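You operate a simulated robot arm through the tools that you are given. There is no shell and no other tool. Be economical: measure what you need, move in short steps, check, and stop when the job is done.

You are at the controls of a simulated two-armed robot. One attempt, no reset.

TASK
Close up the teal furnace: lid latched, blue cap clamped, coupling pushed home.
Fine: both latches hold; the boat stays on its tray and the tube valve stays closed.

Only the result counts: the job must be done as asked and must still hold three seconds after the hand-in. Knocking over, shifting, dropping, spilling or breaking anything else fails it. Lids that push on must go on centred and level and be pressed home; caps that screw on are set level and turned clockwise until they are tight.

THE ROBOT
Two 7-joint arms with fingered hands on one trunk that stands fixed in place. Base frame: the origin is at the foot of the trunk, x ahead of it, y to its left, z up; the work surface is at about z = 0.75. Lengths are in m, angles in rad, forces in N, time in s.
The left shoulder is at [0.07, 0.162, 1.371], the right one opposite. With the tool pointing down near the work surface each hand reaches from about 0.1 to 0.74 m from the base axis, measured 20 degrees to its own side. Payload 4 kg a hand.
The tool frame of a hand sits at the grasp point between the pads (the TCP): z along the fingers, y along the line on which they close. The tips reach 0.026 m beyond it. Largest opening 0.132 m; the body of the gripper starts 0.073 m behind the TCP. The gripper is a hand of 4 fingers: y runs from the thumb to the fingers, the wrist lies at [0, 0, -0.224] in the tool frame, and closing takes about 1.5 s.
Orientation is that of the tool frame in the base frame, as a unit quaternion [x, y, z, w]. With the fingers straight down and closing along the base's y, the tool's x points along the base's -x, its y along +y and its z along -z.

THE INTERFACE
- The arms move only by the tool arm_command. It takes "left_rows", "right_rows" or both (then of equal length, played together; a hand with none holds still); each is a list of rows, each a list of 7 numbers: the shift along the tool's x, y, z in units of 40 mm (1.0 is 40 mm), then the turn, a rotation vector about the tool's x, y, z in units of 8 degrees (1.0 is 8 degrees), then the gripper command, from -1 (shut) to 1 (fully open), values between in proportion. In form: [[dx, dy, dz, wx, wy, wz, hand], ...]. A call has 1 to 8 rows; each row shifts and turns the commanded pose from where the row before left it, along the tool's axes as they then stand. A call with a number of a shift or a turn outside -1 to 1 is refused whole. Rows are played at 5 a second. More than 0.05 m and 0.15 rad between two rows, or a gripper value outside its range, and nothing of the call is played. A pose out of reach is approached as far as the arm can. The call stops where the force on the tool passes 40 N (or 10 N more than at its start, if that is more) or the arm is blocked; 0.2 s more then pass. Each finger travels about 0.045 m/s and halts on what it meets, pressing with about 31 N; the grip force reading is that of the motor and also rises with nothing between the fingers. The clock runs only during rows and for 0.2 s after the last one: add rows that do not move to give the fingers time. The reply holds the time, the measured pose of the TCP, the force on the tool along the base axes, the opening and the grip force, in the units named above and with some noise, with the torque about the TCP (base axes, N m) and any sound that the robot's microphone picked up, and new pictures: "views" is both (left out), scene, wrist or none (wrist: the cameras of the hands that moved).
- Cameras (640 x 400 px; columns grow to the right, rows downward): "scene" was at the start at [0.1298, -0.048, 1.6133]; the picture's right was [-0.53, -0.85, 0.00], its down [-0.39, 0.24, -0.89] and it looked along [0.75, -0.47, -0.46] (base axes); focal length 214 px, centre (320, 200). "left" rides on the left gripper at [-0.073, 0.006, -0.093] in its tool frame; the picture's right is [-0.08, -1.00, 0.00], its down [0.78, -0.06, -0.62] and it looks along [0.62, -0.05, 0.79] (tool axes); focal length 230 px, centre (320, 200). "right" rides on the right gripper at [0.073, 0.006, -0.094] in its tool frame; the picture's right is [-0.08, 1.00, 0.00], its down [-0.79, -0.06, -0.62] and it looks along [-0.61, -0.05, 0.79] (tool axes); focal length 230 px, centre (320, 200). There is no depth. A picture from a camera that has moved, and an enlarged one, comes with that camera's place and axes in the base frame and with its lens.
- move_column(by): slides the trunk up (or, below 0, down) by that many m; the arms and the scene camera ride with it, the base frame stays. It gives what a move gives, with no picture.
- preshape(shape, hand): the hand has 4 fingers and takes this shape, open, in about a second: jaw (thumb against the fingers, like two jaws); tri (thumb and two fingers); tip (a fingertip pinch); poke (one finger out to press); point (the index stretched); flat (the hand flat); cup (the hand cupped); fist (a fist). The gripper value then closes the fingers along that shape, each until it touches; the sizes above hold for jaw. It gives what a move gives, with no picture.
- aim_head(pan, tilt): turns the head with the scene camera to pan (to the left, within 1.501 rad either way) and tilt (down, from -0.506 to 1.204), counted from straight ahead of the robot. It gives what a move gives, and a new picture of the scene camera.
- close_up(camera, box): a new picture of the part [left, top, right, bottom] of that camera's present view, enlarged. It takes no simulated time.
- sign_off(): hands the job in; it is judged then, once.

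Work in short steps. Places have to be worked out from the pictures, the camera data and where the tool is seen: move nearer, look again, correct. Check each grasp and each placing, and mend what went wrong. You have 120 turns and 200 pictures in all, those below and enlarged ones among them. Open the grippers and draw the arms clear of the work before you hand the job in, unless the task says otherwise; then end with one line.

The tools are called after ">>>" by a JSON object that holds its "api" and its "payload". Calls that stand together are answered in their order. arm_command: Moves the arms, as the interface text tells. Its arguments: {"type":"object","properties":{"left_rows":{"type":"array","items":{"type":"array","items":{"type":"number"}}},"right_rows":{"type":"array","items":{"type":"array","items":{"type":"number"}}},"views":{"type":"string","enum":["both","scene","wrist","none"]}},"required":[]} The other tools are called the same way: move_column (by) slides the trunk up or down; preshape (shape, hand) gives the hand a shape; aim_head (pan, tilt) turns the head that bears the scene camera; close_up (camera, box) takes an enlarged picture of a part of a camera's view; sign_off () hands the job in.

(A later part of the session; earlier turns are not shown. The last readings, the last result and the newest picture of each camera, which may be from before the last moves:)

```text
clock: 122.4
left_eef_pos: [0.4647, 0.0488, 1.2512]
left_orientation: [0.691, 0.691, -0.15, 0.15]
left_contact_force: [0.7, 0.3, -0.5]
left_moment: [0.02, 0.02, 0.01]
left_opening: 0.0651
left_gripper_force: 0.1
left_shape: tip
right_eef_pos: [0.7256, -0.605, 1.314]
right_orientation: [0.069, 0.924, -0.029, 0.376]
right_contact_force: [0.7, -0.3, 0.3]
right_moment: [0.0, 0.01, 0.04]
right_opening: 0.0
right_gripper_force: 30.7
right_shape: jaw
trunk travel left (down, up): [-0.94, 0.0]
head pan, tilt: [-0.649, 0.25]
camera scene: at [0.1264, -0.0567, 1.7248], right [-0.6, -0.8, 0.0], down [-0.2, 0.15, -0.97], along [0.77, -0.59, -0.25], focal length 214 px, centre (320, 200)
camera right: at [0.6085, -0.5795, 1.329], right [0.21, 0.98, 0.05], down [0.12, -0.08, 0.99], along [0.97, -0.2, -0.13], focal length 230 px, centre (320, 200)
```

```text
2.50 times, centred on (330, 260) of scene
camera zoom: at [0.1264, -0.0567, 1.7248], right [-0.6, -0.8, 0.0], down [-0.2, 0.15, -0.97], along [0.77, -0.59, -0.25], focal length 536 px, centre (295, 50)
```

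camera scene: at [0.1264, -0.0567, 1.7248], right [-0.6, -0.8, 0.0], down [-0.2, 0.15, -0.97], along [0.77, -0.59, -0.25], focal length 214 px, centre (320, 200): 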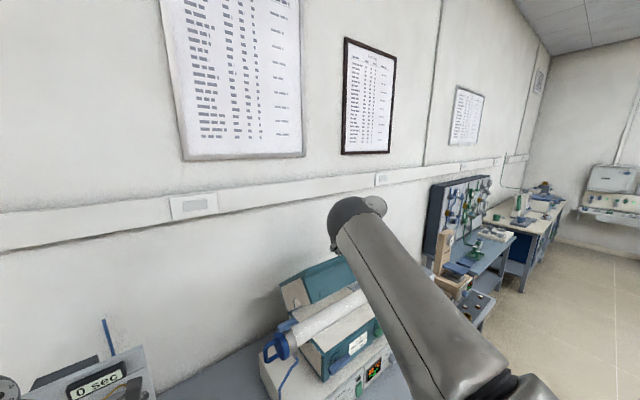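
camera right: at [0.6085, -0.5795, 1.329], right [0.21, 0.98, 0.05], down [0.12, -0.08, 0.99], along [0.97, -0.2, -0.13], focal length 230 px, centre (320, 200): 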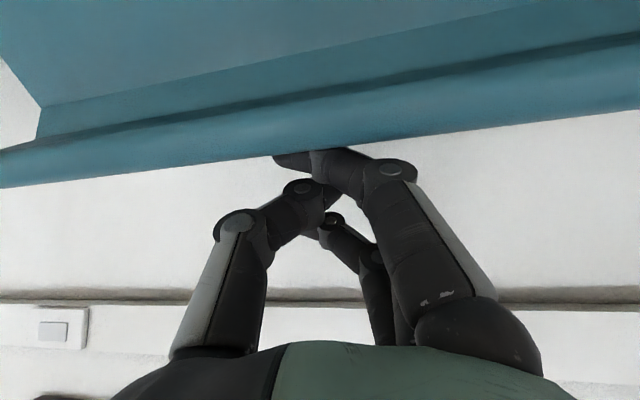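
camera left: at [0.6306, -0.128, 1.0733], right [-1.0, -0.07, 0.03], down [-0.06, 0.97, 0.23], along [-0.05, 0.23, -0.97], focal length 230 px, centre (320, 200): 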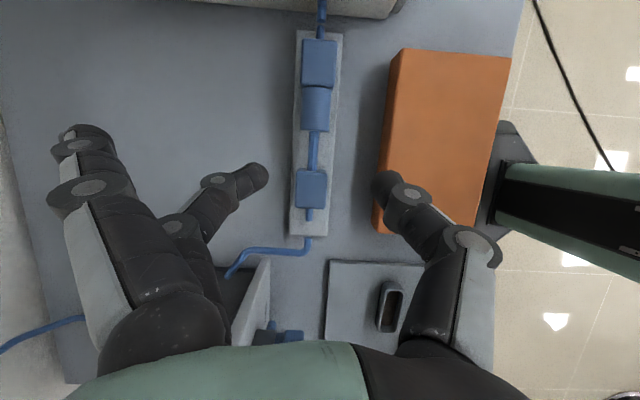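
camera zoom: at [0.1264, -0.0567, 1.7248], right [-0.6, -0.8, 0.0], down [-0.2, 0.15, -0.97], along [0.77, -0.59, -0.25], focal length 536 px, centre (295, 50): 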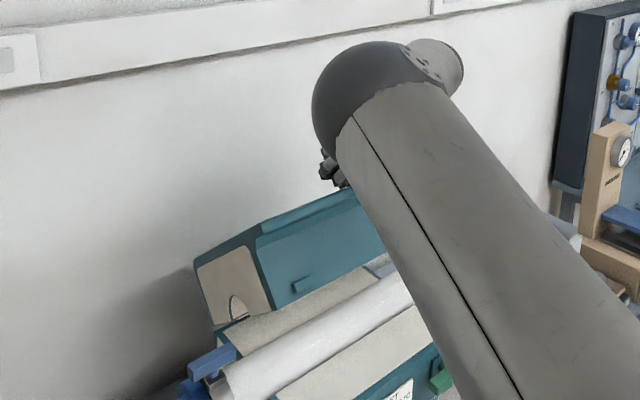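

Still light. I'll continue along the arc.

>>> {"api": "arm_command", "payload": {"right_rows": [[0.68, -0.1, -0.19, 0, 0, 0, -1], [0.68, -0.1, -0.19, 0, 0, 0, -1], [0.68, -0.1, -0.19, 0, 0, 0, -1]], "views": "both"}}

>>> {"api": "close_up", "payload": {"camera": "scene", "box": [230, 180, 430, 340]}}

```text
clock: 123.2
left_eef_pos: [0.4637, 0.0487, 1.2502]
left_orientation: [0.69, 0.692, -0.149, 0.15]
left_contact_force: [0.0, 0.6, -0.3]
left_moment: [0.02, 0.01, -0.04]
left_opening: 0.0654
left_gripper_force: 0.1
left_shape: tip
right_eef_pos: [0.6477, -0.6058, 1.2736]
right_orientation: [0.07, 0.924, -0.029, 0.375]
right_contact_force: [-1.2, -1.2, 0.0]
right_moment: [-0.01, 0.04, 0.0]
right_opening: 0.0002
right_gripper_force: 31.1
right_shape: jaw
trunk travel left (down, up): [-0.94, 0.0]
head pan, tilt: [-0.649, 0.25]
camera scene: at [0.1258, -0.057, 1.7249], right [-0.6, -0.8, 0.0], down [-0.2, 0.15, -0.97], along [0.77, -0.59, -0.25], focal length 214 px, centre (320, 200)
camera right: at [0.5324, -0.5804, 1.2877], right [0.21, 0.98, 0.05], down [0.12, -0.08, 0.99], along [0.97, -0.2, -0.14], focal length 230 px, centre (320, 200)
```

scene: 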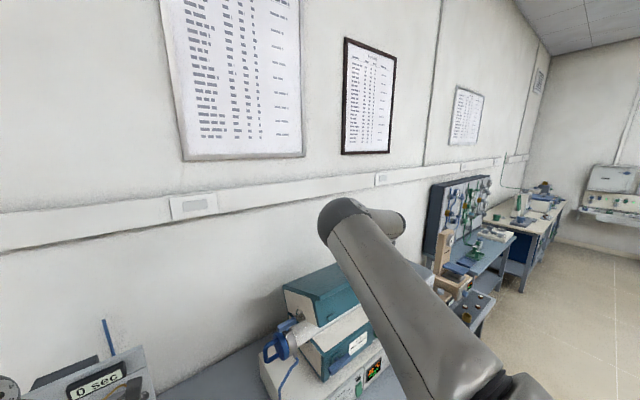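
right: 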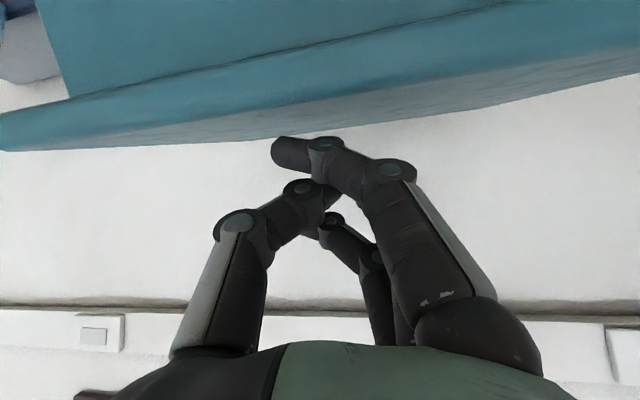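

```text
2.50 times, centred on (330, 260) of scene
camera zoom: at [0.1258, -0.057, 1.7249], right [-0.6, -0.8, 0.0], down [-0.2, 0.15, -0.97], along [0.77, -0.59, -0.25], focal length 536 px, centre (295, 50)
```

zoom: 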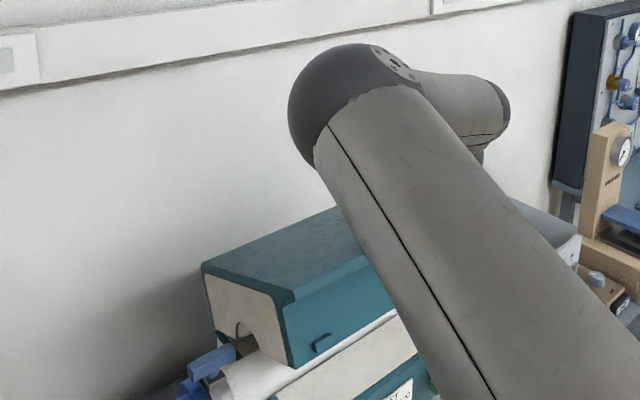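

The lid is now nearly shut and I'm just above it. I'll follow it down and then press near the front edge.

>>> {"api": "arm_command", "payload": {"right_rows": [[0.68, -0.08, 0, 0, 0, 0, -1], [0.68, -0.08, 0, 0, 0, 0, -1], [0.6, -0.08, 0.1, 0, 0, 0, -1]], "views": "both"}}

>>> {"api": "close_up", "payload": {"camera": "scene", "box": [230, 180, 430, 340]}}

```text
clock: 124.0
left_eef_pos: [0.4645, 0.0479, 1.2506]
left_orientation: [0.69, 0.692, -0.151, 0.149]
left_contact_force: [0.1, -0.1, 0.1]
left_moment: [0.03, 0.02, 0.0]
left_opening: 0.0652
left_gripper_force: 0.1
left_shape: tip
right_eef_pos: [0.5969, -0.6072, 1.2161]
right_orientation: [0.07, 0.924, -0.029, 0.375]
right_contact_force: [-0.4, -0.2, 0.5]
right_moment: [0.0, -0.03, 0.0]
right_opening: 0.0001
right_gripper_force: 30.9
right_shape: jaw
trunk travel left (down, up): [-0.94, 0.0]
head pan, tilt: [-0.649, 0.25]
camera scene: at [0.1267, -0.0573, 1.7249], right [-0.6, -0.8, 0.0], down [-0.2, 0.15, -0.97], along [0.77, -0.59, -0.25], focal length 214 px, centre (320, 200)
camera right: at [0.4803, -0.5819, 1.2306], right [0.21, 0.98, 0.05], down [0.12, -0.08, 0.99], along [0.97, -0.2, -0.13], focal length 230 px, centre (320, 200)
```

scene: 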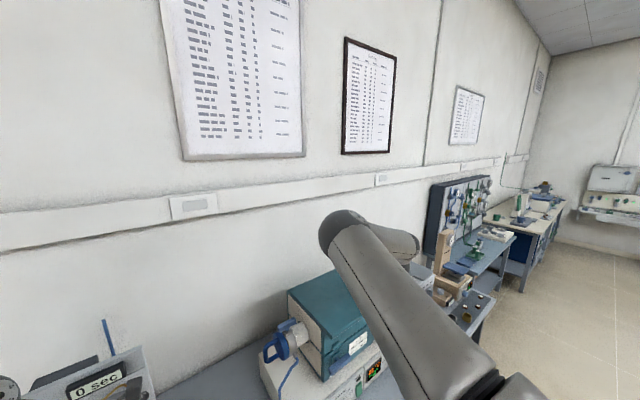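
right: 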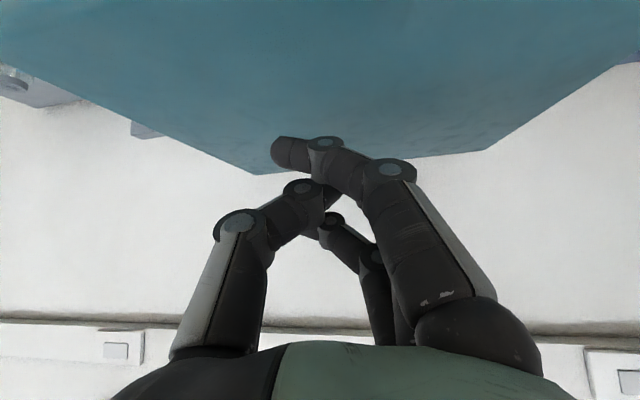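

```text
2.50 times, centred on (330, 260) of scene
camera zoom: at [0.1267, -0.0573, 1.7249], right [-0.6, -0.8, 0.0], down [-0.2, 0.15, -0.97], along [0.77, -0.59, -0.25], focal length 536 px, centre (295, 50)
```

zoom: 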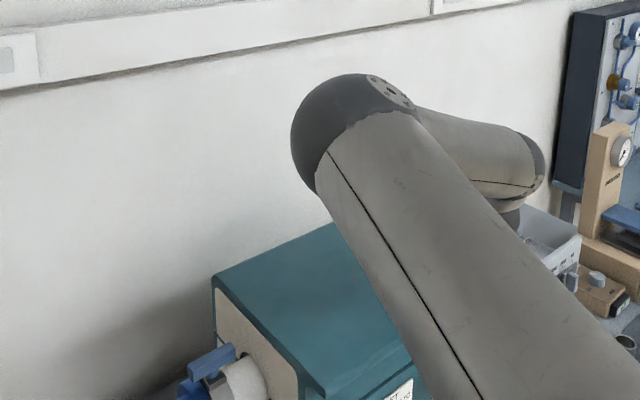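

The lid has swung shut. I'll press down on its front area to make sure it is seated.

>>> {"api": "arm_command", "payload": {"right_rows": [[0.35, 0, 0.36, 0, 0, 0, -1], [0.35, 0, 0.36, 0, 0, 0, -1], [0.2, 0, 0.2, 0, 0, 0, -1], [0.15, 0, 0.15, 0, 0, 0, -1], [0.15, 0, 0.15, 0, 0, 0, -1], [0.1, 0, 0.1, 0, 0, 0, -1]], "views": "none"}}

```text
clock: 125.2
left_eef_pos: [0.4612, 0.0514, 1.2512]
left_orientation: [0.691, 0.69, -0.152, 0.151]
left_contact_force: [0.5, -0.6, -1.1]
left_moment: [0.0, -0.03, -0.04]
left_opening: 0.0654
left_gripper_force: 0.0
left_shape: tip
right_eef_pos: [0.601, -0.6013, 1.1624]
right_orientation: [0.064, 0.92, -0.03, 0.387]
right_contact_force: [-1.4, 9.6, 23.0]
right_moment: [-0.35, 0.44, -0.19]
right_opening: 0.0
right_gripper_force: 31.0
right_shape: jaw
trunk travel left (down, up): [-0.94, 0.0]
head pan, tilt: [-0.649, 0.25]
stopped in row 6 (right hand): the force on the tool passed its limit at 49 N (the readings are from after the stop); the commanded pose is now the measured one
```

The lid is firmly seated (49 N press). I'll lift the right hand clear and look at the latches on the front.

>>> {"api": "arm_command", "payload": {"right_rows": [[-0.6, 0, -0.6, 0, 0, 0, -1], [-0.3, 0, -1, 0, 0, 0, -1], [0, -0.5, -1, 0, 0, 0, -1], [0, -0.7, -0.8, 0, 0, 0, -1], [0, -0.7, -0.8, 0, 0, 0, -1]], "views": "none"}}

>>> {"api": "aim_head", "payload": {"pan": -0.6, "tilt": 0.7}}

>>> {"api": "close_up", "payload": {"camera": "scene", "box": [220, 100, 420, 300]}}

```text
clock: 126.5
left_eef_pos: [0.4626, 0.0471, 1.2511]
left_orientation: [0.69, 0.692, -0.15, 0.15]
left_contact_force: [-0.1, -0.3, 0.2]
left_moment: [0.0, 0.03, 0.0]
left_opening: 0.0651
left_gripper_force: 0.1
left_shape: tip
right_eef_pos: [0.4956, -0.6685, 1.2987]
right_orientation: [0.066, 0.921, -0.029, 0.383]
right_contact_force: [-1.1, 0.7, 0.4]
right_moment: [-0.02, -0.01, 0.01]
right_opening: 0.0
right_gripper_force: 30.8
right_shape: jaw
trunk travel left (down, up): [-0.94, 0.0]
head pan, tilt: [-0.649, 0.25]
```

```text
clock: 127.3
left_eef_pos: [0.4642, 0.0491, 1.2496]
left_orientation: [0.691, 0.691, -0.151, 0.15]
left_contact_force: [-0.4, 0.1, -0.2]
left_moment: [0.02, 0.0, -0.01]
left_opening: 0.0652
left_gripper_force: 0.1
left_shape: tip
right_eef_pos: [0.4958, -0.6665, 1.2988]
right_orientation: [0.066, 0.921, -0.03, 0.383]
right_contact_force: [-0.5, 0.0, -0.2]
right_moment: [0.01, -0.01, -0.02]
right_opening: 0.0001
right_gripper_force: 31.1
right_shape: jaw
trunk travel left (down, up): [-0.94, 0.0]
head pan, tilt: [-0.6, 0.7]
camera scene: at [0.1223, -0.0475, 1.6841], right [-0.57, -0.82, 0.0], down [-0.53, 0.36, -0.77], along [0.63, -0.43, -0.64], focal length 214 px, centre (320, 200)
```

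scene: 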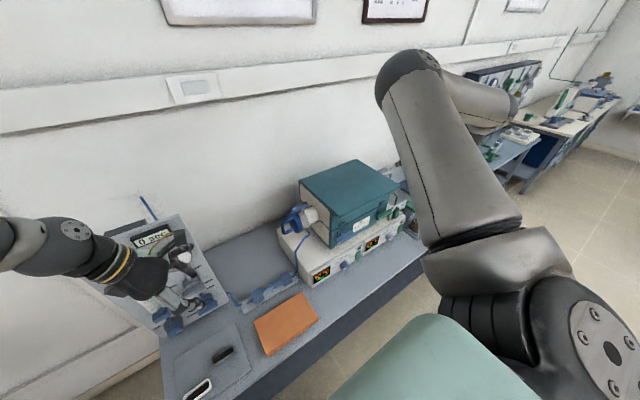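

```text
2.00 times, centred on (320, 200) of scene
camera zoom: at [0.1223, -0.0475, 1.6841], right [-0.57, -0.82, 0.0], down [-0.53, 0.36, -0.77], along [0.63, -0.43, -0.64], focal length 429 px, centre (320, 200)
```

zoom: 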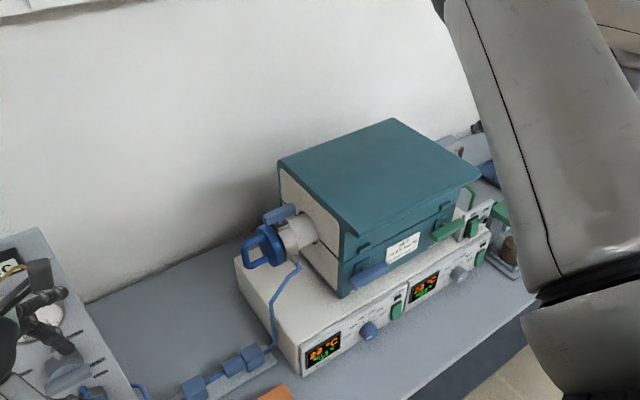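

The lid is down. To work the front latches I'll lower the trunk again, but first both hands get safe clearance: right hand up and back, left hand toward the middle in jaw shape.

>>> {"api": "arm_command", "payload": {"left_rows": [[-0.9, 0, 0.42, 0, 0, 0, 0], [-0.9, 0, 0.42, 0, 0, 0, 0], [-0.9, 0, 0.42, 0, 0, 0, 0], [-0.9, 0, 0.42, 0, 0, 0, 0], [0, 0, 0, 0, 0, 0, 0], [0, 0, 0, 0, 0, 0, 0], [0, 0, 0, 0, 0, 0, 0]], "right_rows": [[0, 0, -1, 0, 0, 0, -0.5], [0, 0, -1, 0, 0, 0, 0], [0, 0, -1, 0, 0, 0, 0], [-0.7, 0, -0.7, 0, 0, 0, 0], [-0.7, 0, -0.7, 0, 0, 0, 0], [-0.7, 0, -0.7, 0, 0, 0, 0], [-0.7, 0, -0.7, 0, 0, 0, 0]], "views": "none"}}

>>> {"api": "preshape", "payload": {"hand": "left", "shape": "jaw"}}

>>> {"api": "move_column", "payload": {"by": -0.25}}

>>> {"api": "aim_head", "payload": {"pan": -0.6, "tilt": 0.6}}

```text
clock: 128.9
left_eef_pos: [0.4637, -0.1112, 1.249]
left_orientation: [0.69, 0.692, -0.149, 0.15]
left_contact_force: [0.2, -0.4, 0.2]
left_moment: [0.0, 0.01, 0.01]
left_opening: 0.0652
left_gripper_force: 0.0
left_shape: tip
right_eef_pos: [0.4117, -0.6534, 1.5416]
right_orientation: [0.066, 0.921, -0.03, 0.383]
right_contact_force: [0.3, -0.2, -0.2]
right_moment: [0.03, 0.0, 0.02]
right_opening: 0.0651
right_gripper_force: 0.0
right_shape: jaw
trunk travel left (down, up): [-0.94, 0.0]
head pan, tilt: [-0.6, 0.7]
```

```text
clock: 129.8
left_eef_pos: [0.4668, -0.1117, 1.2484]
left_orientation: [0.691, 0.691, -0.151, 0.149]
left_contact_force: [-0.7, -0.5, 0.3]
left_moment: [-0.03, 0.0, 0.0]
left_opening: 0.1317
left_gripper_force: 0.0
left_shape: jaw
right_eef_pos: [0.4135, -0.654, 1.5407]
right_orientation: [0.066, 0.921, -0.029, 0.384]
right_contact_force: [-0.3, 0.0, 0.0]
right_moment: [0.01, 0.0, 0.0]
right_opening: 0.0653
right_gripper_force: 0.2
right_shape: jaw
trunk travel left (down, up): [-0.94, 0.0]
head pan, tilt: [-0.6, 0.7]
```

```text
clock: 132.4
left_eef_pos: [0.4646, -0.1114, 0.9982]
left_orientation: [0.691, 0.692, -0.15, 0.15]
left_contact_force: [0.4, 0.5, 0.7]
left_moment: [0.06, 0.03, 0.0]
left_opening: 0.1316
left_gripper_force: 0.1
left_shape: jaw
right_eef_pos: [0.4123, -0.6532, 1.2916]
right_orientation: [0.065, 0.921, -0.029, 0.383]
right_contact_force: [-0.4, 0.5, -0.2]
right_moment: [-0.01, 0.0, 0.0]
right_opening: 0.0653
right_gripper_force: 0.0
right_shape: jaw
trunk travel left (down, up): [-0.69, 0.25]
head pan, tilt: [-0.6, 0.7]
```

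```text
clock: 133.1
left_eef_pos: [0.4649, -0.1116, 0.9983]
left_orientation: [0.691, 0.692, -0.15, 0.149]
left_contact_force: [-0.2, -0.3, 0.3]
left_moment: [0.01, -0.02, 0.05]
left_opening: 0.1318
left_gripper_force: 0.1
left_shape: jaw
right_eef_pos: [0.4123, -0.6539, 1.2924]
right_orientation: [0.066, 0.921, -0.029, 0.383]
right_contact_force: [-0.2, -0.5, 0.1]
right_moment: [0.03, -0.02, 0.01]
right_opening: 0.065
right_gripper_force: 0.1
right_shape: jaw
trunk travel left (down, up): [-0.69, 0.25]
head pan, tilt: [-0.6, 0.6]
camera scene: at [0.1249, -0.0501, 1.4426], right [-0.57, -0.82, 0.0], down [-0.47, 0.32, -0.82], along [0.68, -0.47, -0.57], focal length 214 px, centre (320, 200)
```

scene: 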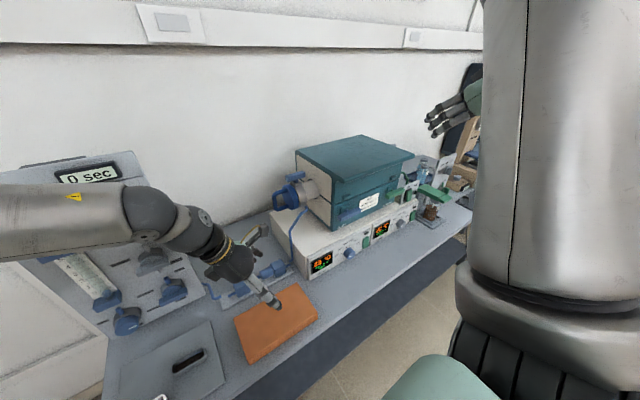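

Zooming in on the latches from the scene camera.

>>> {"api": "close_up", "payload": {"camera": "scene", "box": [310, 160, 430, 250]}}

>>> {"api": "close_up", "payload": {"camera": "scene", "box": [330, 180, 390, 225]}}

```text
4.44 times, centred on (370, 205) of scene
camera zoom: at [0.1249, -0.0501, 1.4426], right [-0.57, -0.82, 0.0], down [-0.47, 0.32, -0.82], along [0.68, -0.47, -0.57], focal length 953 px, centre (98, 178)
```

zoom: 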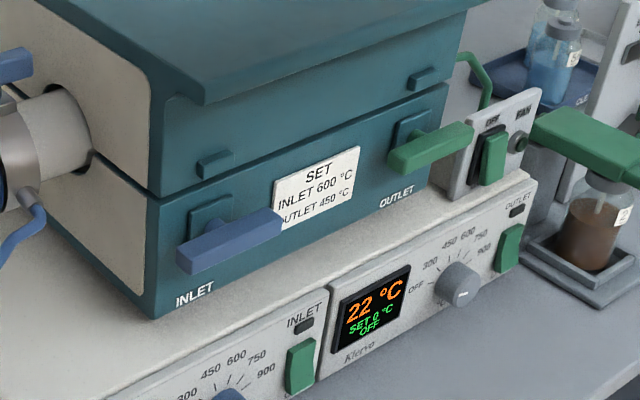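

```text
8.89 times, centred on (360, 202) of scene
camera zoom: at [0.1249, -0.0501, 1.4426], right [-0.57, -0.82, 0.0], down [-0.47, 0.32, -0.82], along [0.68, -0.47, -0.57], focal length 1906 px, centre (-36, 178)
```

zoom: 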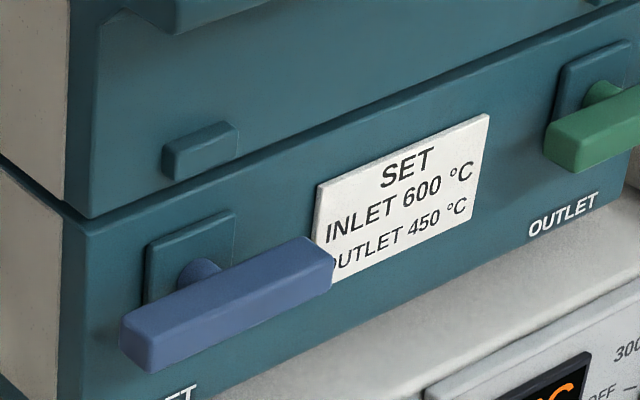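

Both latches are T-bars lying horizontal. The blue bar spans y≈-0.43 to -0.53 at (x 0.56, z 0.968), and each needs a quarter turn to vertical, over the lid tabs. I'll lean the left hand further toward -y, close it, and bring it above the blue bar's left end.

>>> {"api": "arm_command", "payload": {"left_rows": [[0, 0, 0, 0, -1, 0, -1], [0, 0, 0, 0, -1, 0, -1], [0, 0, 0, 0, -1, 0, -1], [-0.8, 0.3, 0.5, 0, 0, 0, -1], [-0.8, 0.3, 0.5, 0, 0, 0, -1], [-0.8, 0.3, 0.5, 0, 0, 0, -1], [-0.8, 0.3, 0.5, 0, 0, 0, -1]], "views": "both"}}

```text
clock: 134.7
left_eef_pos: [0.5125, -0.2597, 1.0402]
left_orientation: [0.644, 0.645, -0.29, 0.29]
left_contact_force: [-0.1, 0.2, 0.2]
left_moment: [0.06, -0.01, 0.04]
left_opening: 0.0001
left_gripper_force: 0.0
left_shape: jaw
right_eef_pos: [0.4127, -0.6562, 1.2903]
right_orientation: [0.066, 0.921, -0.028, 0.383]
right_contact_force: [-0.3, 0.3, -0.9]
right_moment: [0.02, 0.0, 0.02]
right_opening: 0.0651
right_gripper_force: 0.0
right_shape: jaw
trunk travel left (down, up): [-0.69, 0.25]
head pan, tilt: [-0.6, 0.6]
camera scene: at [0.1254, -0.0526, 1.4425], right [-0.57, -0.82, 0.0], down [-0.47, 0.32, -0.82], along [0.68, -0.47, -0.57], focal length 214 px, centre (320, 200)
camera left: at [0.5183, -0.2374, 1.1576], right [-1.0, -0.05, 0.06], down [-0.06, 0.98, -0.18], along [-0.05, -0.18, -0.98], focal length 230 px, centre (320, 200)
```

scene: 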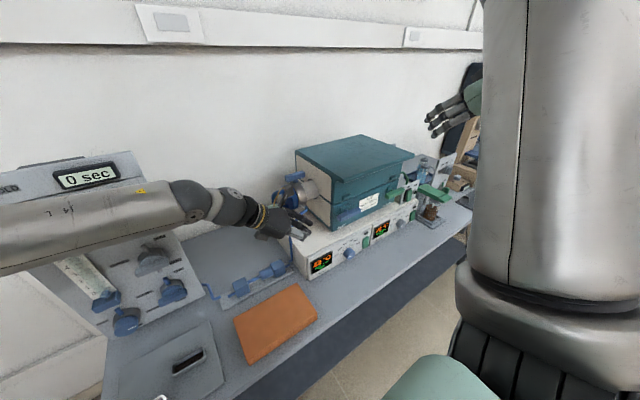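
left: 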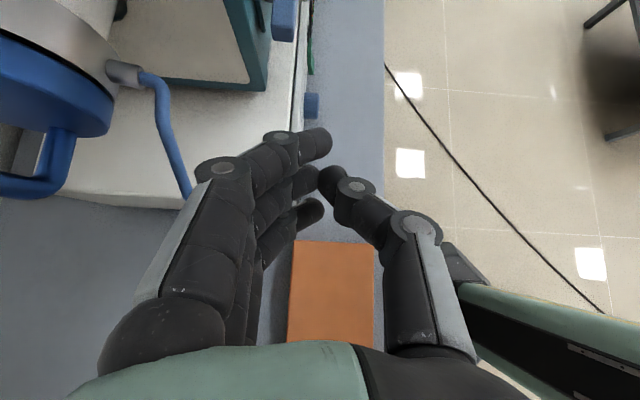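

Tracking well. I'll move to just above the bar's left end.

>>> {"api": "arm_command", "payload": {"left_rows": [[-0.8, 0.26, 0.7, 0, 0, 0, -1], [-0.8, 0.26, 0.7, 0, 0, 0, -1], [-0.8, 0.26, 0.7, 0, 0, 0, -1], [-0.7, 0.22, 0.7, 0, 0, 0, -1]], "views": "both"}}

>>> {"api": "close_up", "payload": {"camera": "scene", "box": [290, 160, 410, 250]}}

```text
clock: 135.7
left_eef_pos: [0.5421, -0.4005, 1.0612]
left_orientation: [0.643, 0.646, -0.29, 0.291]
left_contact_force: [0.1, 0.1, 0.3]
left_moment: [0.02, -0.03, -0.03]
left_opening: 0.0
left_gripper_force: 31.0
left_shape: jaw
left hand out of reach, approached as far as the arm can: row 4
right_eef_pos: [0.4124, -0.6549, 1.29]
right_orientation: [0.066, 0.921, -0.03, 0.384]
right_contact_force: [-0.1, 0.1, -0.7]
right_moment: [0.0, 0.01, -0.03]
right_opening: 0.0649
right_gripper_force: 0.1
right_shape: jaw
trunk travel left (down, up): [-0.69, 0.25]
head pan, tilt: [-0.6, 0.6]
camera scene: at [0.1252, -0.0509, 1.4426], right [-0.57, -0.82, 0.0], down [-0.47, 0.32, -0.82], along [0.68, -0.47, -0.57], focal length 214 px, centre (320, 200)
camera left: at [0.5472, -0.3789, 1.1784], right [-1.0, -0.05, 0.06], down [-0.06, 0.98, -0.18], along [-0.05, -0.18, -0.98], focal length 230 px, centre (320, 200)
```

scene: 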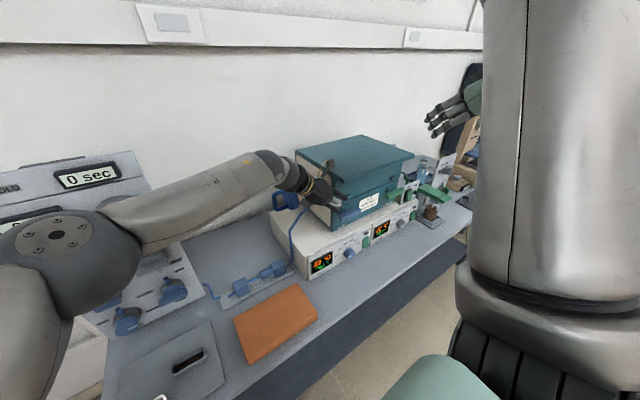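
left: 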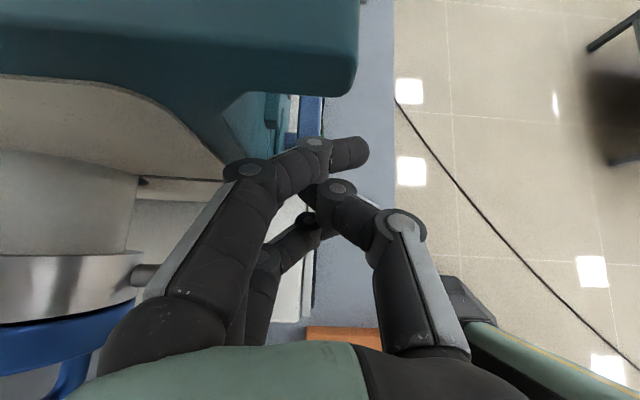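

```text
4.44 times, centred on (350, 205) of scene
camera zoom: at [0.1252, -0.0509, 1.4426], right [-0.57, -0.82, 0.0], down [-0.47, 0.32, -0.82], along [0.68, -0.47, -0.57], focal length 953 px, centre (187, 178)
```

zoom: 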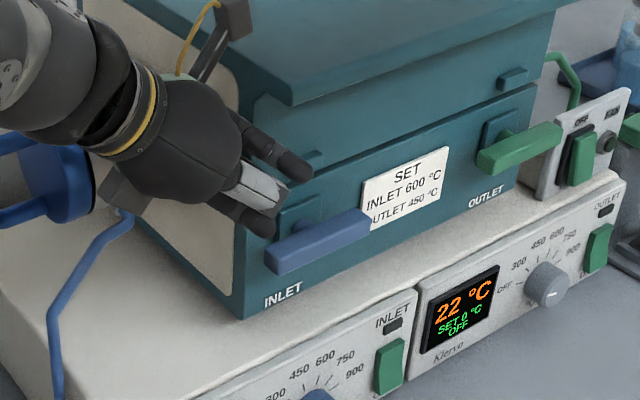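

The fingers are just above and left of the bar's end. I'll move down and onto it in small steps, reading the force.

>>> {"api": "arm_command", "payload": {"left_rows": [[0.11, 0.08, 0.38, 0, 0, 0, -1], [0.11, 0.08, 0.38, 0, 0, 0, -1], [0.11, 0.08, 0.38, 0, 0, 0, -1]], "views": "wrist"}}

>>> {"api": "close_up", "payload": {"camera": "scene", "box": [290, 160, 410, 250]}}

```text
clock: 136.5
left_eef_pos: [0.5401, -0.4001, 1.022]
left_orientation: [0.644, 0.645, -0.291, 0.291]
left_contact_force: [0.3, -0.9, -0.5]
left_moment: [-0.01, 0.03, -0.05]
left_opening: 0.0001
left_gripper_force: 31.1
left_shape: jaw
left hand out of reach, approached as far as the arm can: row 1, 2, 3
right_eef_pos: [0.4128, -0.6536, 1.2916]
right_orientation: [0.065, 0.921, -0.029, 0.383]
right_contact_force: [-0.3, -0.1, -0.2]
right_moment: [-0.02, 0.02, 0.04]
right_opening: 0.0652
right_gripper_force: 0.0
right_shape: jaw
trunk travel left (down, up): [-0.69, 0.25]
head pan, tilt: [-0.6, 0.6]
camera left: at [0.5444, -0.3777, 1.1388], right [-1.0, -0.05, 0.06], down [-0.06, 0.98, -0.18], along [-0.05, -0.18, -0.98], focal length 230 px, centre (320, 200)
```

left: 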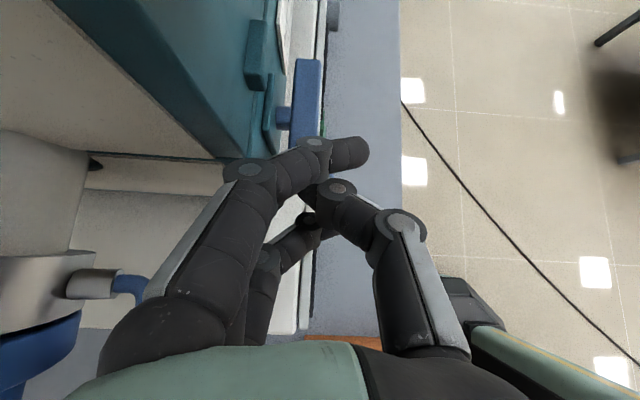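

```text
4.44 times, centred on (350, 205) of scene
camera zoom: at [0.1251, -0.0499, 1.4427], right [-0.57, -0.82, 0.0], down [-0.47, 0.32, -0.82], along [0.68, -0.47, -0.57], focal length 953 px, centre (187, 178)
```

zoom: 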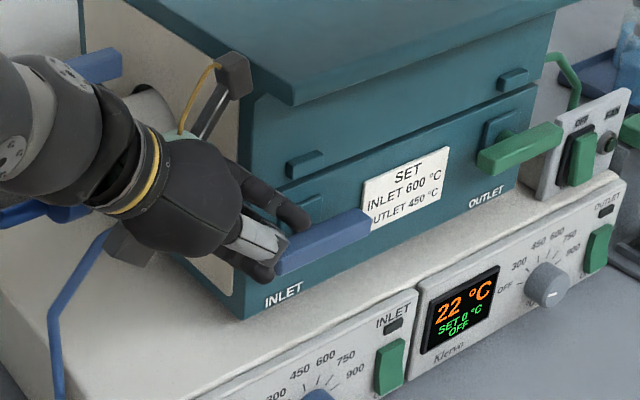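

The top finger is over the bar's left end. I'll press straight down.

>>> {"api": "arm_command", "payload": {"left_rows": [[0.187, 0.05, 0.166, 0, 0, 0, -1], [0.187, 0.05, 0.166, 0, 0, 0, -1], [0.187, 0, 0.166, 0, 0, 0, -1], [0.187, 0, 0.166, 0, 0, 0, -1], [0.187, 0, 0.166, 0, 0, 0, -1]], "views": "wrist"}}

>>> {"api": "close_up", "payload": {"camera": "scene", "box": [290, 160, 410, 250]}}

```text
clock: 137.7
left_eef_pos: [0.5409, -0.3936, 0.972]
left_orientation: [0.644, 0.645, -0.291, 0.291]
left_contact_force: [0.2, -0.3, 0.4]
left_moment: [0.03, 0.0, 0.02]
left_opening: 0.0001
left_gripper_force: 30.9
left_shape: jaw
left hand out of reach, approached as far as the arm can: row 2
right_eef_pos: [0.4127, -0.6541, 1.2926]
right_orientation: [0.065, 0.921, -0.029, 0.384]
right_contact_force: [0.1, -0.5, 0.0]
right_moment: [-0.01, 0.0, -0.02]
right_opening: 0.065
right_gripper_force: 0.2
right_shape: jaw
trunk travel left (down, up): [-0.69, 0.25]
head pan, tilt: [-0.6, 0.6]
camera left: at [0.5453, -0.3721, 1.089], right [-1.0, -0.05, 0.06], down [-0.06, 0.98, -0.18], along [-0.05, -0.18, -0.98], focal length 230 px, centre (320, 200)
```

left: 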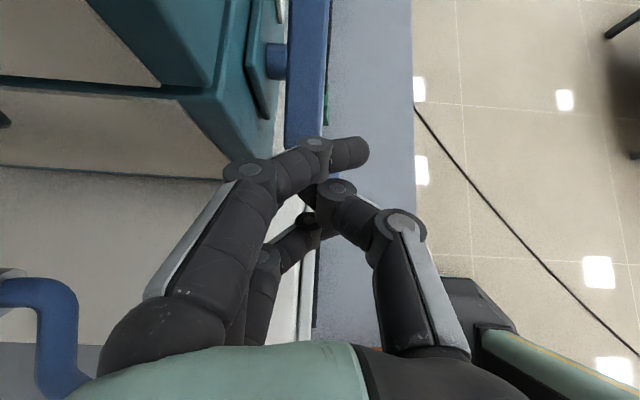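

```text
4.44 times, centred on (350, 205) of scene
camera zoom: at [0.1251, -0.0501, 1.4427], right [-0.57, -0.82, 0.0], down [-0.47, 0.32, -0.82], along [0.68, -0.47, -0.57], focal length 953 px, centre (187, 178)
```

zoom: 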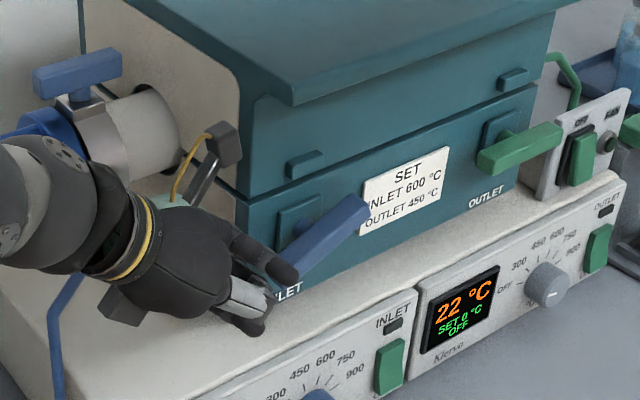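

The blue bar is turning (left end down) almost without resistance. I'll continue down and try adding some -y.

>>> {"api": "arm_command", "payload": {"left_rows": [[0.1, 0, 0.25, 0, 0, 0, -1], [0.1, 0, 0.25, 0, 0, 0, -1], [0.0, 0, 0.25, 0, 0, 0, -1], [0.0, 0, 0.25, 0, 0, 0, -1]], "views": "wrist"}}

>>> {"api": "close_up", "payload": {"camera": "scene", "box": [290, 160, 410, 250]}}

```text
clock: 138.7
left_eef_pos: [0.5297, -0.395, 0.944]
left_orientation: [0.644, 0.645, -0.291, 0.291]
left_contact_force: [1.4, 0.7, 0.4]
left_moment: [-0.03, -0.02, 0.03]
left_opening: 0.0002
left_gripper_force: 30.6
left_shape: jaw
left hand out of reach, approached as far as the arm can: row 1, 2, 3, 4
right_eef_pos: [0.4118, -0.6534, 1.2915]
right_orientation: [0.065, 0.921, -0.029, 0.383]
right_contact_force: [-0.9, -0.5, -0.1]
right_moment: [-0.02, -0.02, -0.02]
right_opening: 0.0651
right_gripper_force: 0.0
right_shape: jaw
trunk travel left (down, up): [-0.69, 0.25]
head pan, tilt: [-0.6, 0.6]
camera left: at [0.534, -0.3731, 1.0615], right [-1.0, -0.05, 0.06], down [-0.06, 0.98, -0.18], along [-0.05, -0.18, -0.98], focal length 230 px, centre (320, 200)
```

left: 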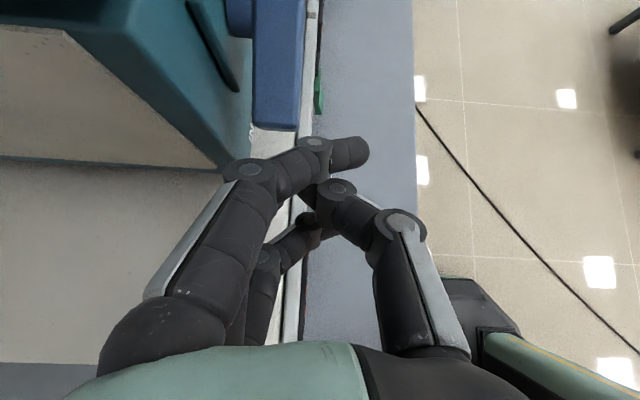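

```text
4.44 times, centred on (350, 205) of scene
camera zoom: at [0.1251, -0.0502, 1.4427], right [-0.57, -0.82, 0.0], down [-0.47, 0.32, -0.82], along [0.68, -0.47, -0.57], focal length 953 px, centre (187, 178)
```

zoom: 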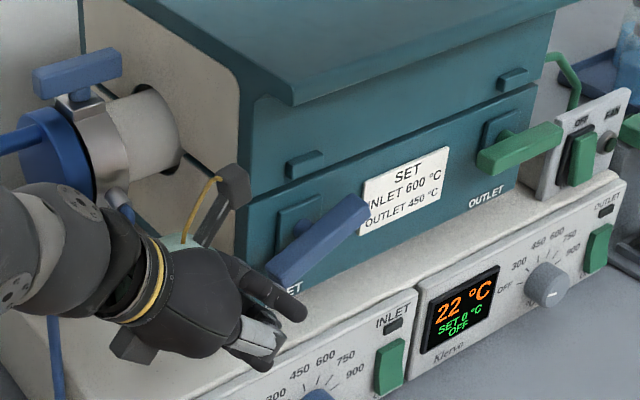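

This orientation runs out of reach toward -y. I'll lift, then yaw the hand about 34° toward +x (the comfortable direction), and come back to the bar.

>>> {"api": "arm_command", "payload": {"left_rows": [[0.4, 0, -0.5, 0, 0, 0, -1], [-0.75, 0, -0.66, 0, 0, 0, -1], [-0.75, 0, -0.66, 0, 0, 0, -1], [-0.4, 0, -0.4, 0, 0, 0, -1], [0, 0, 0, -0.75, 0, -0.66, -1], [0, 0, 0, -0.75, 0, -0.66, -1], [0, 0, 0, -0.75, 0, -0.66, -1], [0, 0, 0, -0.75, 0, -0.66, -1]], "views": "wrist"}}

>>> {"api": "close_up", "payload": {"camera": "scene", "box": [290, 160, 410, 250]}}

```text
clock: 140.5
left_eef_pos: [0.529, -0.3684, 1.0478]
left_orientation: [0.441, 0.798, -0.198, 0.36]
left_contact_force: [0.4, -0.6, 0.0]
left_moment: [0.01, -0.01, 0.03]
left_opening: 0.0002
left_gripper_force: 31.0
left_shape: jaw
right_eef_pos: [0.4118, -0.6547, 1.2916]
right_orientation: [0.066, 0.921, -0.029, 0.383]
right_contact_force: [-0.1, 0.4, 1.1]
right_moment: [0.0, 0.0, 0.04]
right_opening: 0.0653
right_gripper_force: 0.1
right_shape: jaw
trunk travel left (down, up): [-0.69, 0.25]
head pan, tilt: [-0.6, 0.6]
camera left: at [0.521, -0.3474, 1.1651], right [-0.82, -0.57, 0.06], down [-0.57, 0.8, -0.18], along [0.06, -0.18, -0.98], focal length 230 px, centre (320, 200)
```

left: 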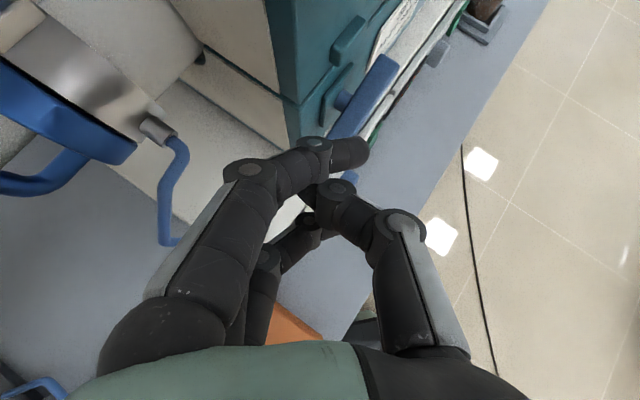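

```text
4.44 times, centred on (350, 205) of scene
camera zoom: at [0.124, -0.0512, 1.4427], right [-0.57, -0.82, 0.0], down [-0.47, 0.32, -0.83], along [0.68, -0.47, -0.56], focal length 953 px, centre (187, 178)
```

zoom: 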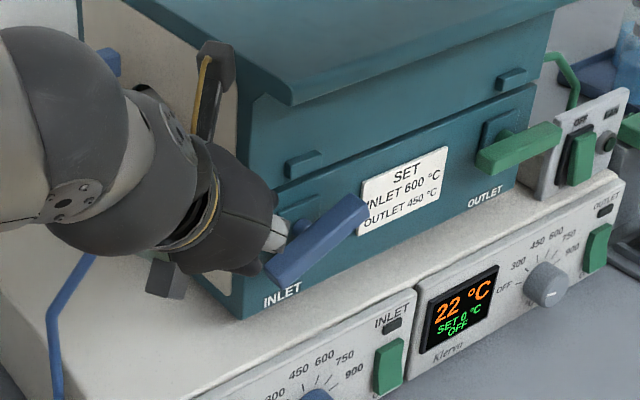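

The bar is at about 25° now. I'll bring the fingers onto its left half and push down and inward.

>>> {"api": "arm_command", "payload": {"left_rows": [[0, -0.16, 0.7, 0, 0, 0, -1], [0, -0.16, 0.7, 0, 0, 0, -1], [0.24, -0.07, 0.36, 0, 0, 0, -1], [0.24, -0.07, 0.36, 0, 0, 0, -1], [0.24, -0.07, 0.36, 0, 0, 0, -1]], "views": "wrist"}}

>>> {"api": "close_up", "payload": {"camera": "scene", "box": [290, 160, 410, 250]}}

```text
clock: 141.7
left_eef_pos: [0.5369, -0.4061, 0.9603]
left_orientation: [0.442, 0.797, -0.2, 0.36]
left_contact_force: [0.8, -0.6, -0.5]
left_moment: [0.03, -0.02, -0.02]
left_opening: 0.0001
left_gripper_force: 30.4
left_shape: jaw
left hand out of reach, approached as far as the arm can: row 2, 3, 4, 5
right_eef_pos: [0.4128, -0.6543, 1.292]
right_orientation: [0.066, 0.92, -0.029, 0.384]
right_contact_force: [-0.4, -0.9, 0.4]
right_moment: [0.02, 0.03, -0.01]
right_opening: 0.0654
right_gripper_force: 0.1
right_shape: jaw
trunk travel left (down, up): [-0.69, 0.25]
head pan, tilt: [-0.6, 0.6]
camera left: at [0.5291, -0.384, 1.0768], right [-0.82, -0.57, 0.06], down [-0.57, 0.8, -0.18], along [0.06, -0.18, -0.98], focal length 230 px, centre (320, 200)
```

left: 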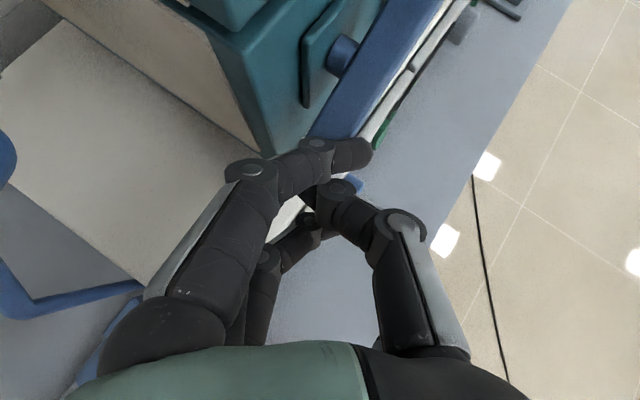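

```text
4.44 times, centred on (350, 205) of scene
camera zoom: at [0.1254, -0.05, 1.4426], right [-0.57, -0.82, 0.0], down [-0.47, 0.32, -0.82], along [0.68, -0.47, -0.57], focal length 953 px, centre (187, 178)
```

zoom: 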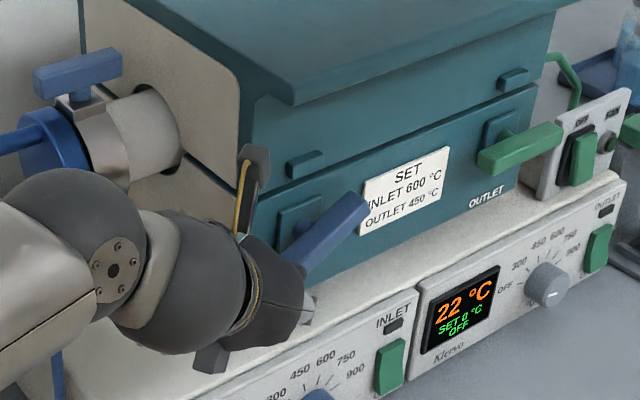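

The wrist position limits -y here. Pointing the hand flatter along -y gains reach, so I'll back off slightly, undo the yaw and flatten the pitch.

>>> {"api": "arm_command", "payload": {"left_rows": [[-0.3, 0, -0.8, 0, 0, 0, -1], [0, 0, 0, 0.75, 0, 0.66, -1], [0, 0, 0, 0.75, 0, 0.66, -1], [0, 0, 0, 0.75, 0, 0.66, -1], [0, 0, 0, 0.75, 0, 0.66, -1], [0, 0, 0, 0, -1, 0, -1], [0, 0, 0, 0, -1, 0, -1], [0, 0, 0, 0, -1, 0, -1]], "views": "wrist"}}

>>> {"api": "close_up", "payload": {"camera": "scene", "box": [290, 160, 410, 250]}}

```text
clock: 143.5
left_eef_pos: [0.5286, -0.3928, 0.9899]
left_orientation: [0.569, 0.571, -0.418, 0.419]
left_contact_force: [-1.0, -0.2, -0.3]
left_moment: [0.02, 0.01, 0.04]
left_opening: 0.0001
left_gripper_force: 30.8
left_shape: jaw
right_eef_pos: [0.4133, -0.6543, 1.291]
right_orientation: [0.066, 0.921, -0.03, 0.383]
right_contact_force: [-0.3, 0.3, 0.1]
right_moment: [0.0, -0.05, 0.02]
right_opening: 0.065
right_gripper_force: 0.0
right_shape: jaw
trunk travel left (down, up): [-0.69, 0.25]
head pan, tilt: [-0.6, 0.6]
camera left: at [0.5335, -0.3251, 1.0885], right [-1.0, -0.02, 0.07], down [-0.06, 0.82, -0.57], along [-0.05, -0.57, -0.82], focal length 230 px, centre (320, 200)
```

left: 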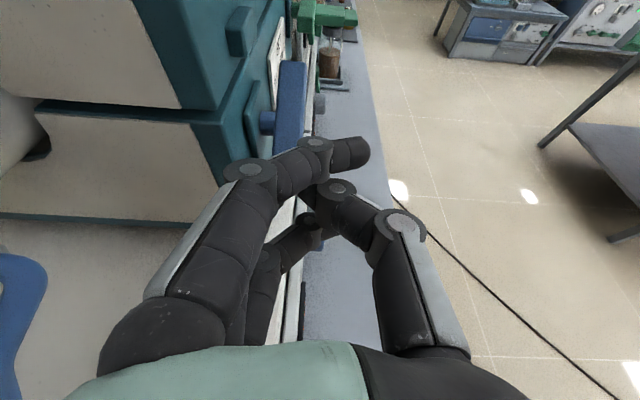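

```text
4.44 times, centred on (350, 205) of scene
camera zoom: at [0.1256, -0.0504, 1.4427], right [-0.57, -0.82, 0.0], down [-0.47, 0.32, -0.82], along [0.68, -0.47, -0.57], focal length 953 px, centre (187, 178)
```

zoom: 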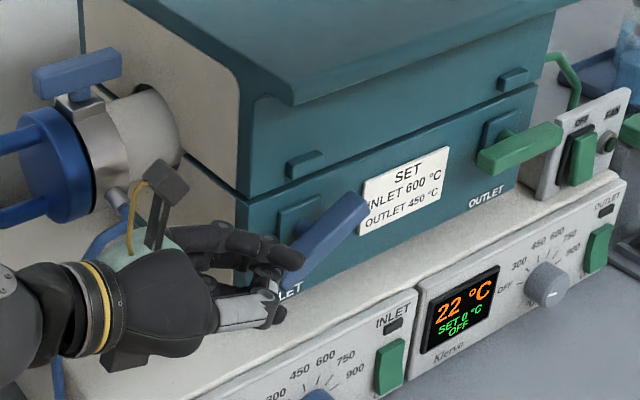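

The hand is flat along -y now. I'll lower to the bar's low (left) end and push it toward -y under the pivot.

>>> {"api": "arm_command", "payload": {"left_rows": [[0.6, 0.25, 0, 0, 0, 0, -1], [0.55, 0.25, 0.1, 0, 0, 0, -1], [-0.1, 0, 0.33, 0, 0, 0, -1], [-0.1, 0, 0.33, 0, 0, 0, -1], [-0.1, 0, 0.33, 0, 0, 0, -1]], "views": "wrist"}}

>>> {"api": "close_up", "payload": {"camera": "scene", "box": [290, 160, 410, 250]}}

```text
clock: 144.8
left_eef_pos: [0.5427, -0.4208, 0.9366]
left_orientation: [0.573, 0.574, -0.417, 0.409]
left_contact_force: [-14.1, 19.3, -2.3]
left_moment: [0.11, -0.09, 0.67]
left_opening: 0.0
left_gripper_force: 31.0
left_shape: jaw
right_eef_pos: [0.4097, -0.6531, 1.2923]
right_orientation: [0.066, 0.921, -0.03, 0.384]
right_contact_force: [0.1, -0.2, -0.2]
right_moment: [0.01, 0.0, 0.02]
right_opening: 0.0651
right_gripper_force: 0.1
right_shape: jaw
trunk travel left (down, up): [-0.69, 0.25]
head pan, tilt: [-0.6, 0.6]
stopped in row 5 (left hand): the force on the tool passed its limit at 44 N (the readings are from after the stop); the commanded pose is now the measured one
camera left: at [0.5497, -0.3544, 1.0353], right [-1.0, -0.02, 0.08], down [-0.06, 0.83, -0.55], along [-0.06, -0.55, -0.83], focal length 230 px, centre (320, 200)
```

left: 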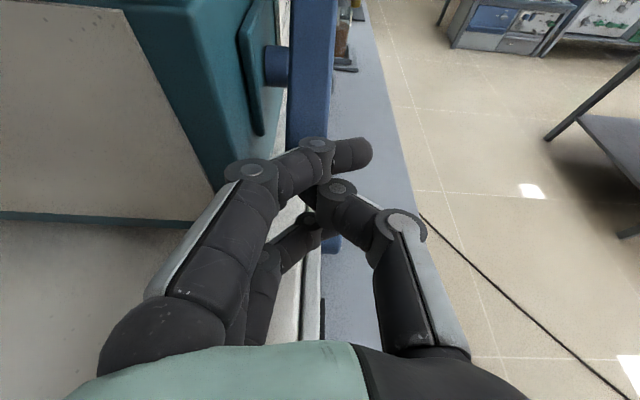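

```text
4.44 times, centred on (350, 205) of scene
camera zoom: at [0.1229, -0.0483, 1.4429], right [-0.57, -0.83, 0.0], down [-0.47, 0.32, -0.83], along [0.68, -0.47, -0.56], focal length 953 px, centre (187, 178)
```

zoom: 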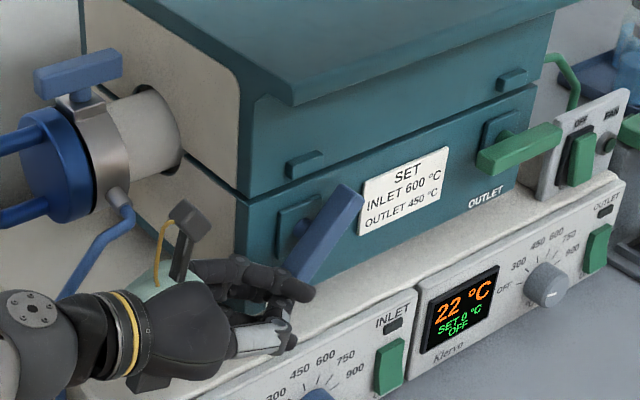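

The push met 44 N with a sideways component, likely the finger knuckle touching the furnace's front-left corner. The bar is at about 45°. I'll back off, shift 15 mm toward the robot and push again.

>>> {"api": "arm_command", "payload": {"left_rows": [[0.15, -0.2, -0.48, 0, 0, 0, -1], [0, -0.25, 0, 0, 0, 0, -1], [-0.1, 0, 0.3, 0, 0, 0, -1], [-0.1, 0, 0.3, 0, 0, 0, -1], [-0.1, 0, 0.3, 0, 0, 0, -1], [-0.1, 0, 0.3, 0, 0, 0, -1]], "views": "wrist"}}

>>> {"api": "close_up", "payload": {"camera": "scene", "box": [290, 160, 410, 250]}}

```text
clock: 146.2
left_eef_pos: [0.5283, -0.4319, 0.9315]
left_orientation: [0.572, 0.58, -0.414, 0.406]
left_contact_force: [0.8, 17.9, -30.6]
left_moment: [0.43, 0.62, 0.38]
left_opening: 0.0
left_gripper_force: 30.9
left_shape: jaw
left hand out of reach, approached as far as the arm can: row 5, 6
right_eef_pos: [0.4153, -0.6534, 1.2892]
right_orientation: [0.066, 0.921, -0.03, 0.382]
right_contact_force: [-0.6, -0.4, -0.6]
right_moment: [0.02, -0.01, 0.0]
right_opening: 0.0653
right_gripper_force: 0.0
right_shape: jaw
trunk travel left (down, up): [-0.69, 0.25]
head pan, tilt: [-0.6, 0.6]
camera left: at [0.5343, -0.3677, 1.0328], right [-1.0, -0.03, 0.09], down [-0.07, 0.84, -0.54], along [-0.06, -0.54, -0.84], focal length 230 px, centre (320, 200)
```

left: 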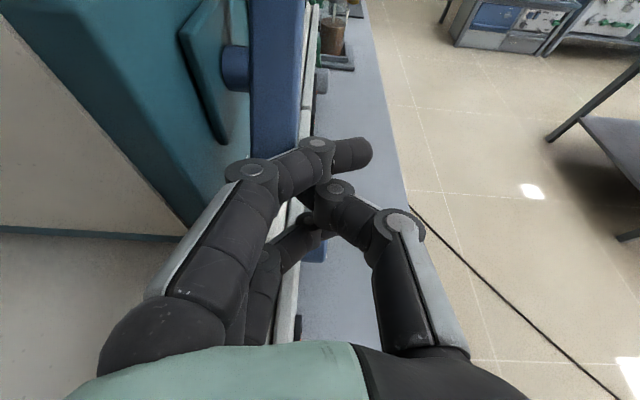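

```text
4.44 times, centred on (350, 205) of scene
camera zoom: at [0.1293, -0.0498, 1.4418], right [-0.56, -0.83, 0.0], down [-0.47, 0.32, -0.82], along [0.68, -0.47, -0.57], focal length 953 px, centre (187, 178)
```

zoom: 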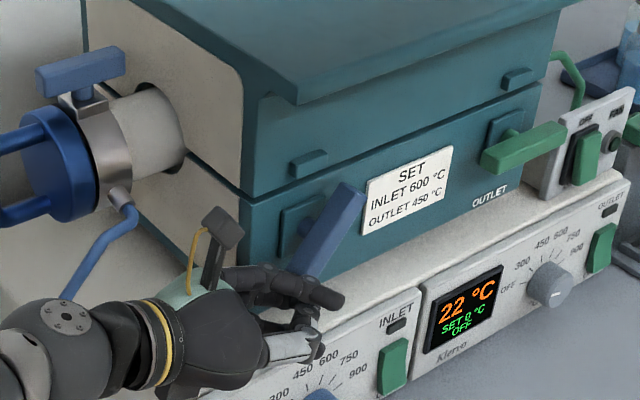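

The fingers are too low and are pushing on the bar's end face (no torque). I'll back off, raise about 4.5 cm so the lowest finger bears on the upper-left face of the lower half, and push again.

>>> {"api": "arm_command", "payload": {"left_rows": [[0.15, 0, -0.5, 0, 0, 0, -1], [0.1, 0, -0.3, 0, 0, 0, -1], [-0.55, 0.1, -0.17, 0, 0, 0, -1], [-0.55, 0.1, -0.17, 0, 0, 0, -1], [-0.09, 0, 0.3, 0, 0, 0, -1], [-0.09, 0, 0.3, 0, 0, 0, -1], [-0.09, 0, 0.3, 0, 0, 0, -1], [-0.09, 0, 0.3, 0, 0, 0, -1]], "views": "wrist"}}

>>> {"api": "close_up", "payload": {"camera": "scene", "box": [290, 160, 410, 250]}}

```text
clock: 147.3
left_eef_pos: [0.5286, -0.4013, 0.969]
left_orientation: [0.577, 0.583, -0.412, 0.397]
left_contact_force: [1.0, -3.4, -15.7]
left_moment: [0.31, 0.27, -0.03]
left_opening: 0.0
left_gripper_force: 30.8
left_shape: jaw
right_eef_pos: [0.412, -0.6526, 1.2908]
right_orientation: [0.065, 0.921, -0.028, 0.383]
right_contact_force: [0.1, 0.4, 0.3]
right_moment: [-0.04, 0.02, 0.0]
right_opening: 0.0651
right_gripper_force: 0.1
right_shape: jaw
trunk travel left (down, up): [-0.69, 0.25]
head pan, tilt: [-0.6, 0.6]
stopped in row 5 (left hand): the force on the tool passed its limit at 55 N (the readings are from after the stop); the commanded pose is now the measured one
camera left: at [0.5368, -0.3389, 1.0706], right [-1.0, -0.02, 0.1], down [-0.07, 0.85, -0.52], along [-0.07, -0.52, -0.85], focal length 230 px, centre (320, 200)
```

left: 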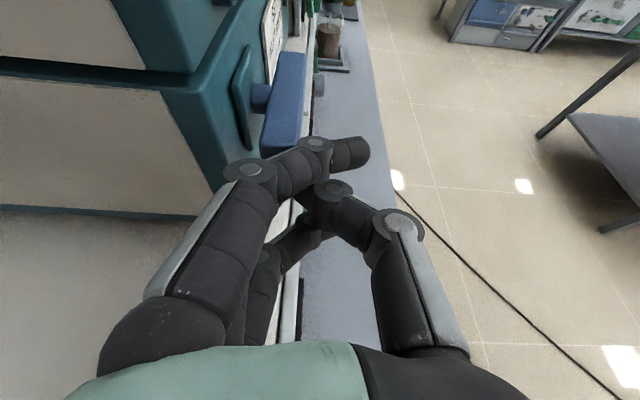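

```text
4.44 times, centred on (350, 205) of scene
camera zoom: at [0.1252, -0.0499, 1.4428], right [-0.57, -0.82, 0.0], down [-0.47, 0.32, -0.82], along [0.68, -0.47, -0.57], focal length 953 px, centre (187, 178)
```

zoom: 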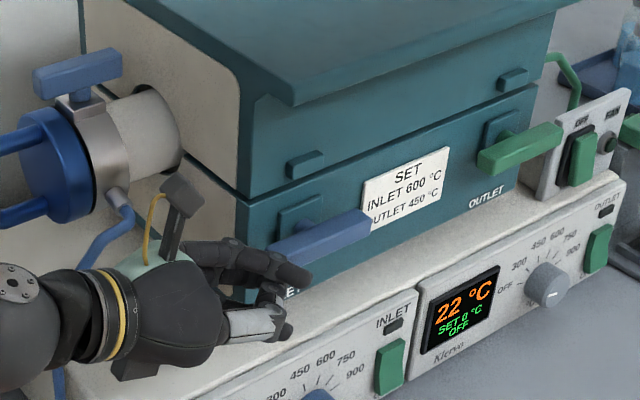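

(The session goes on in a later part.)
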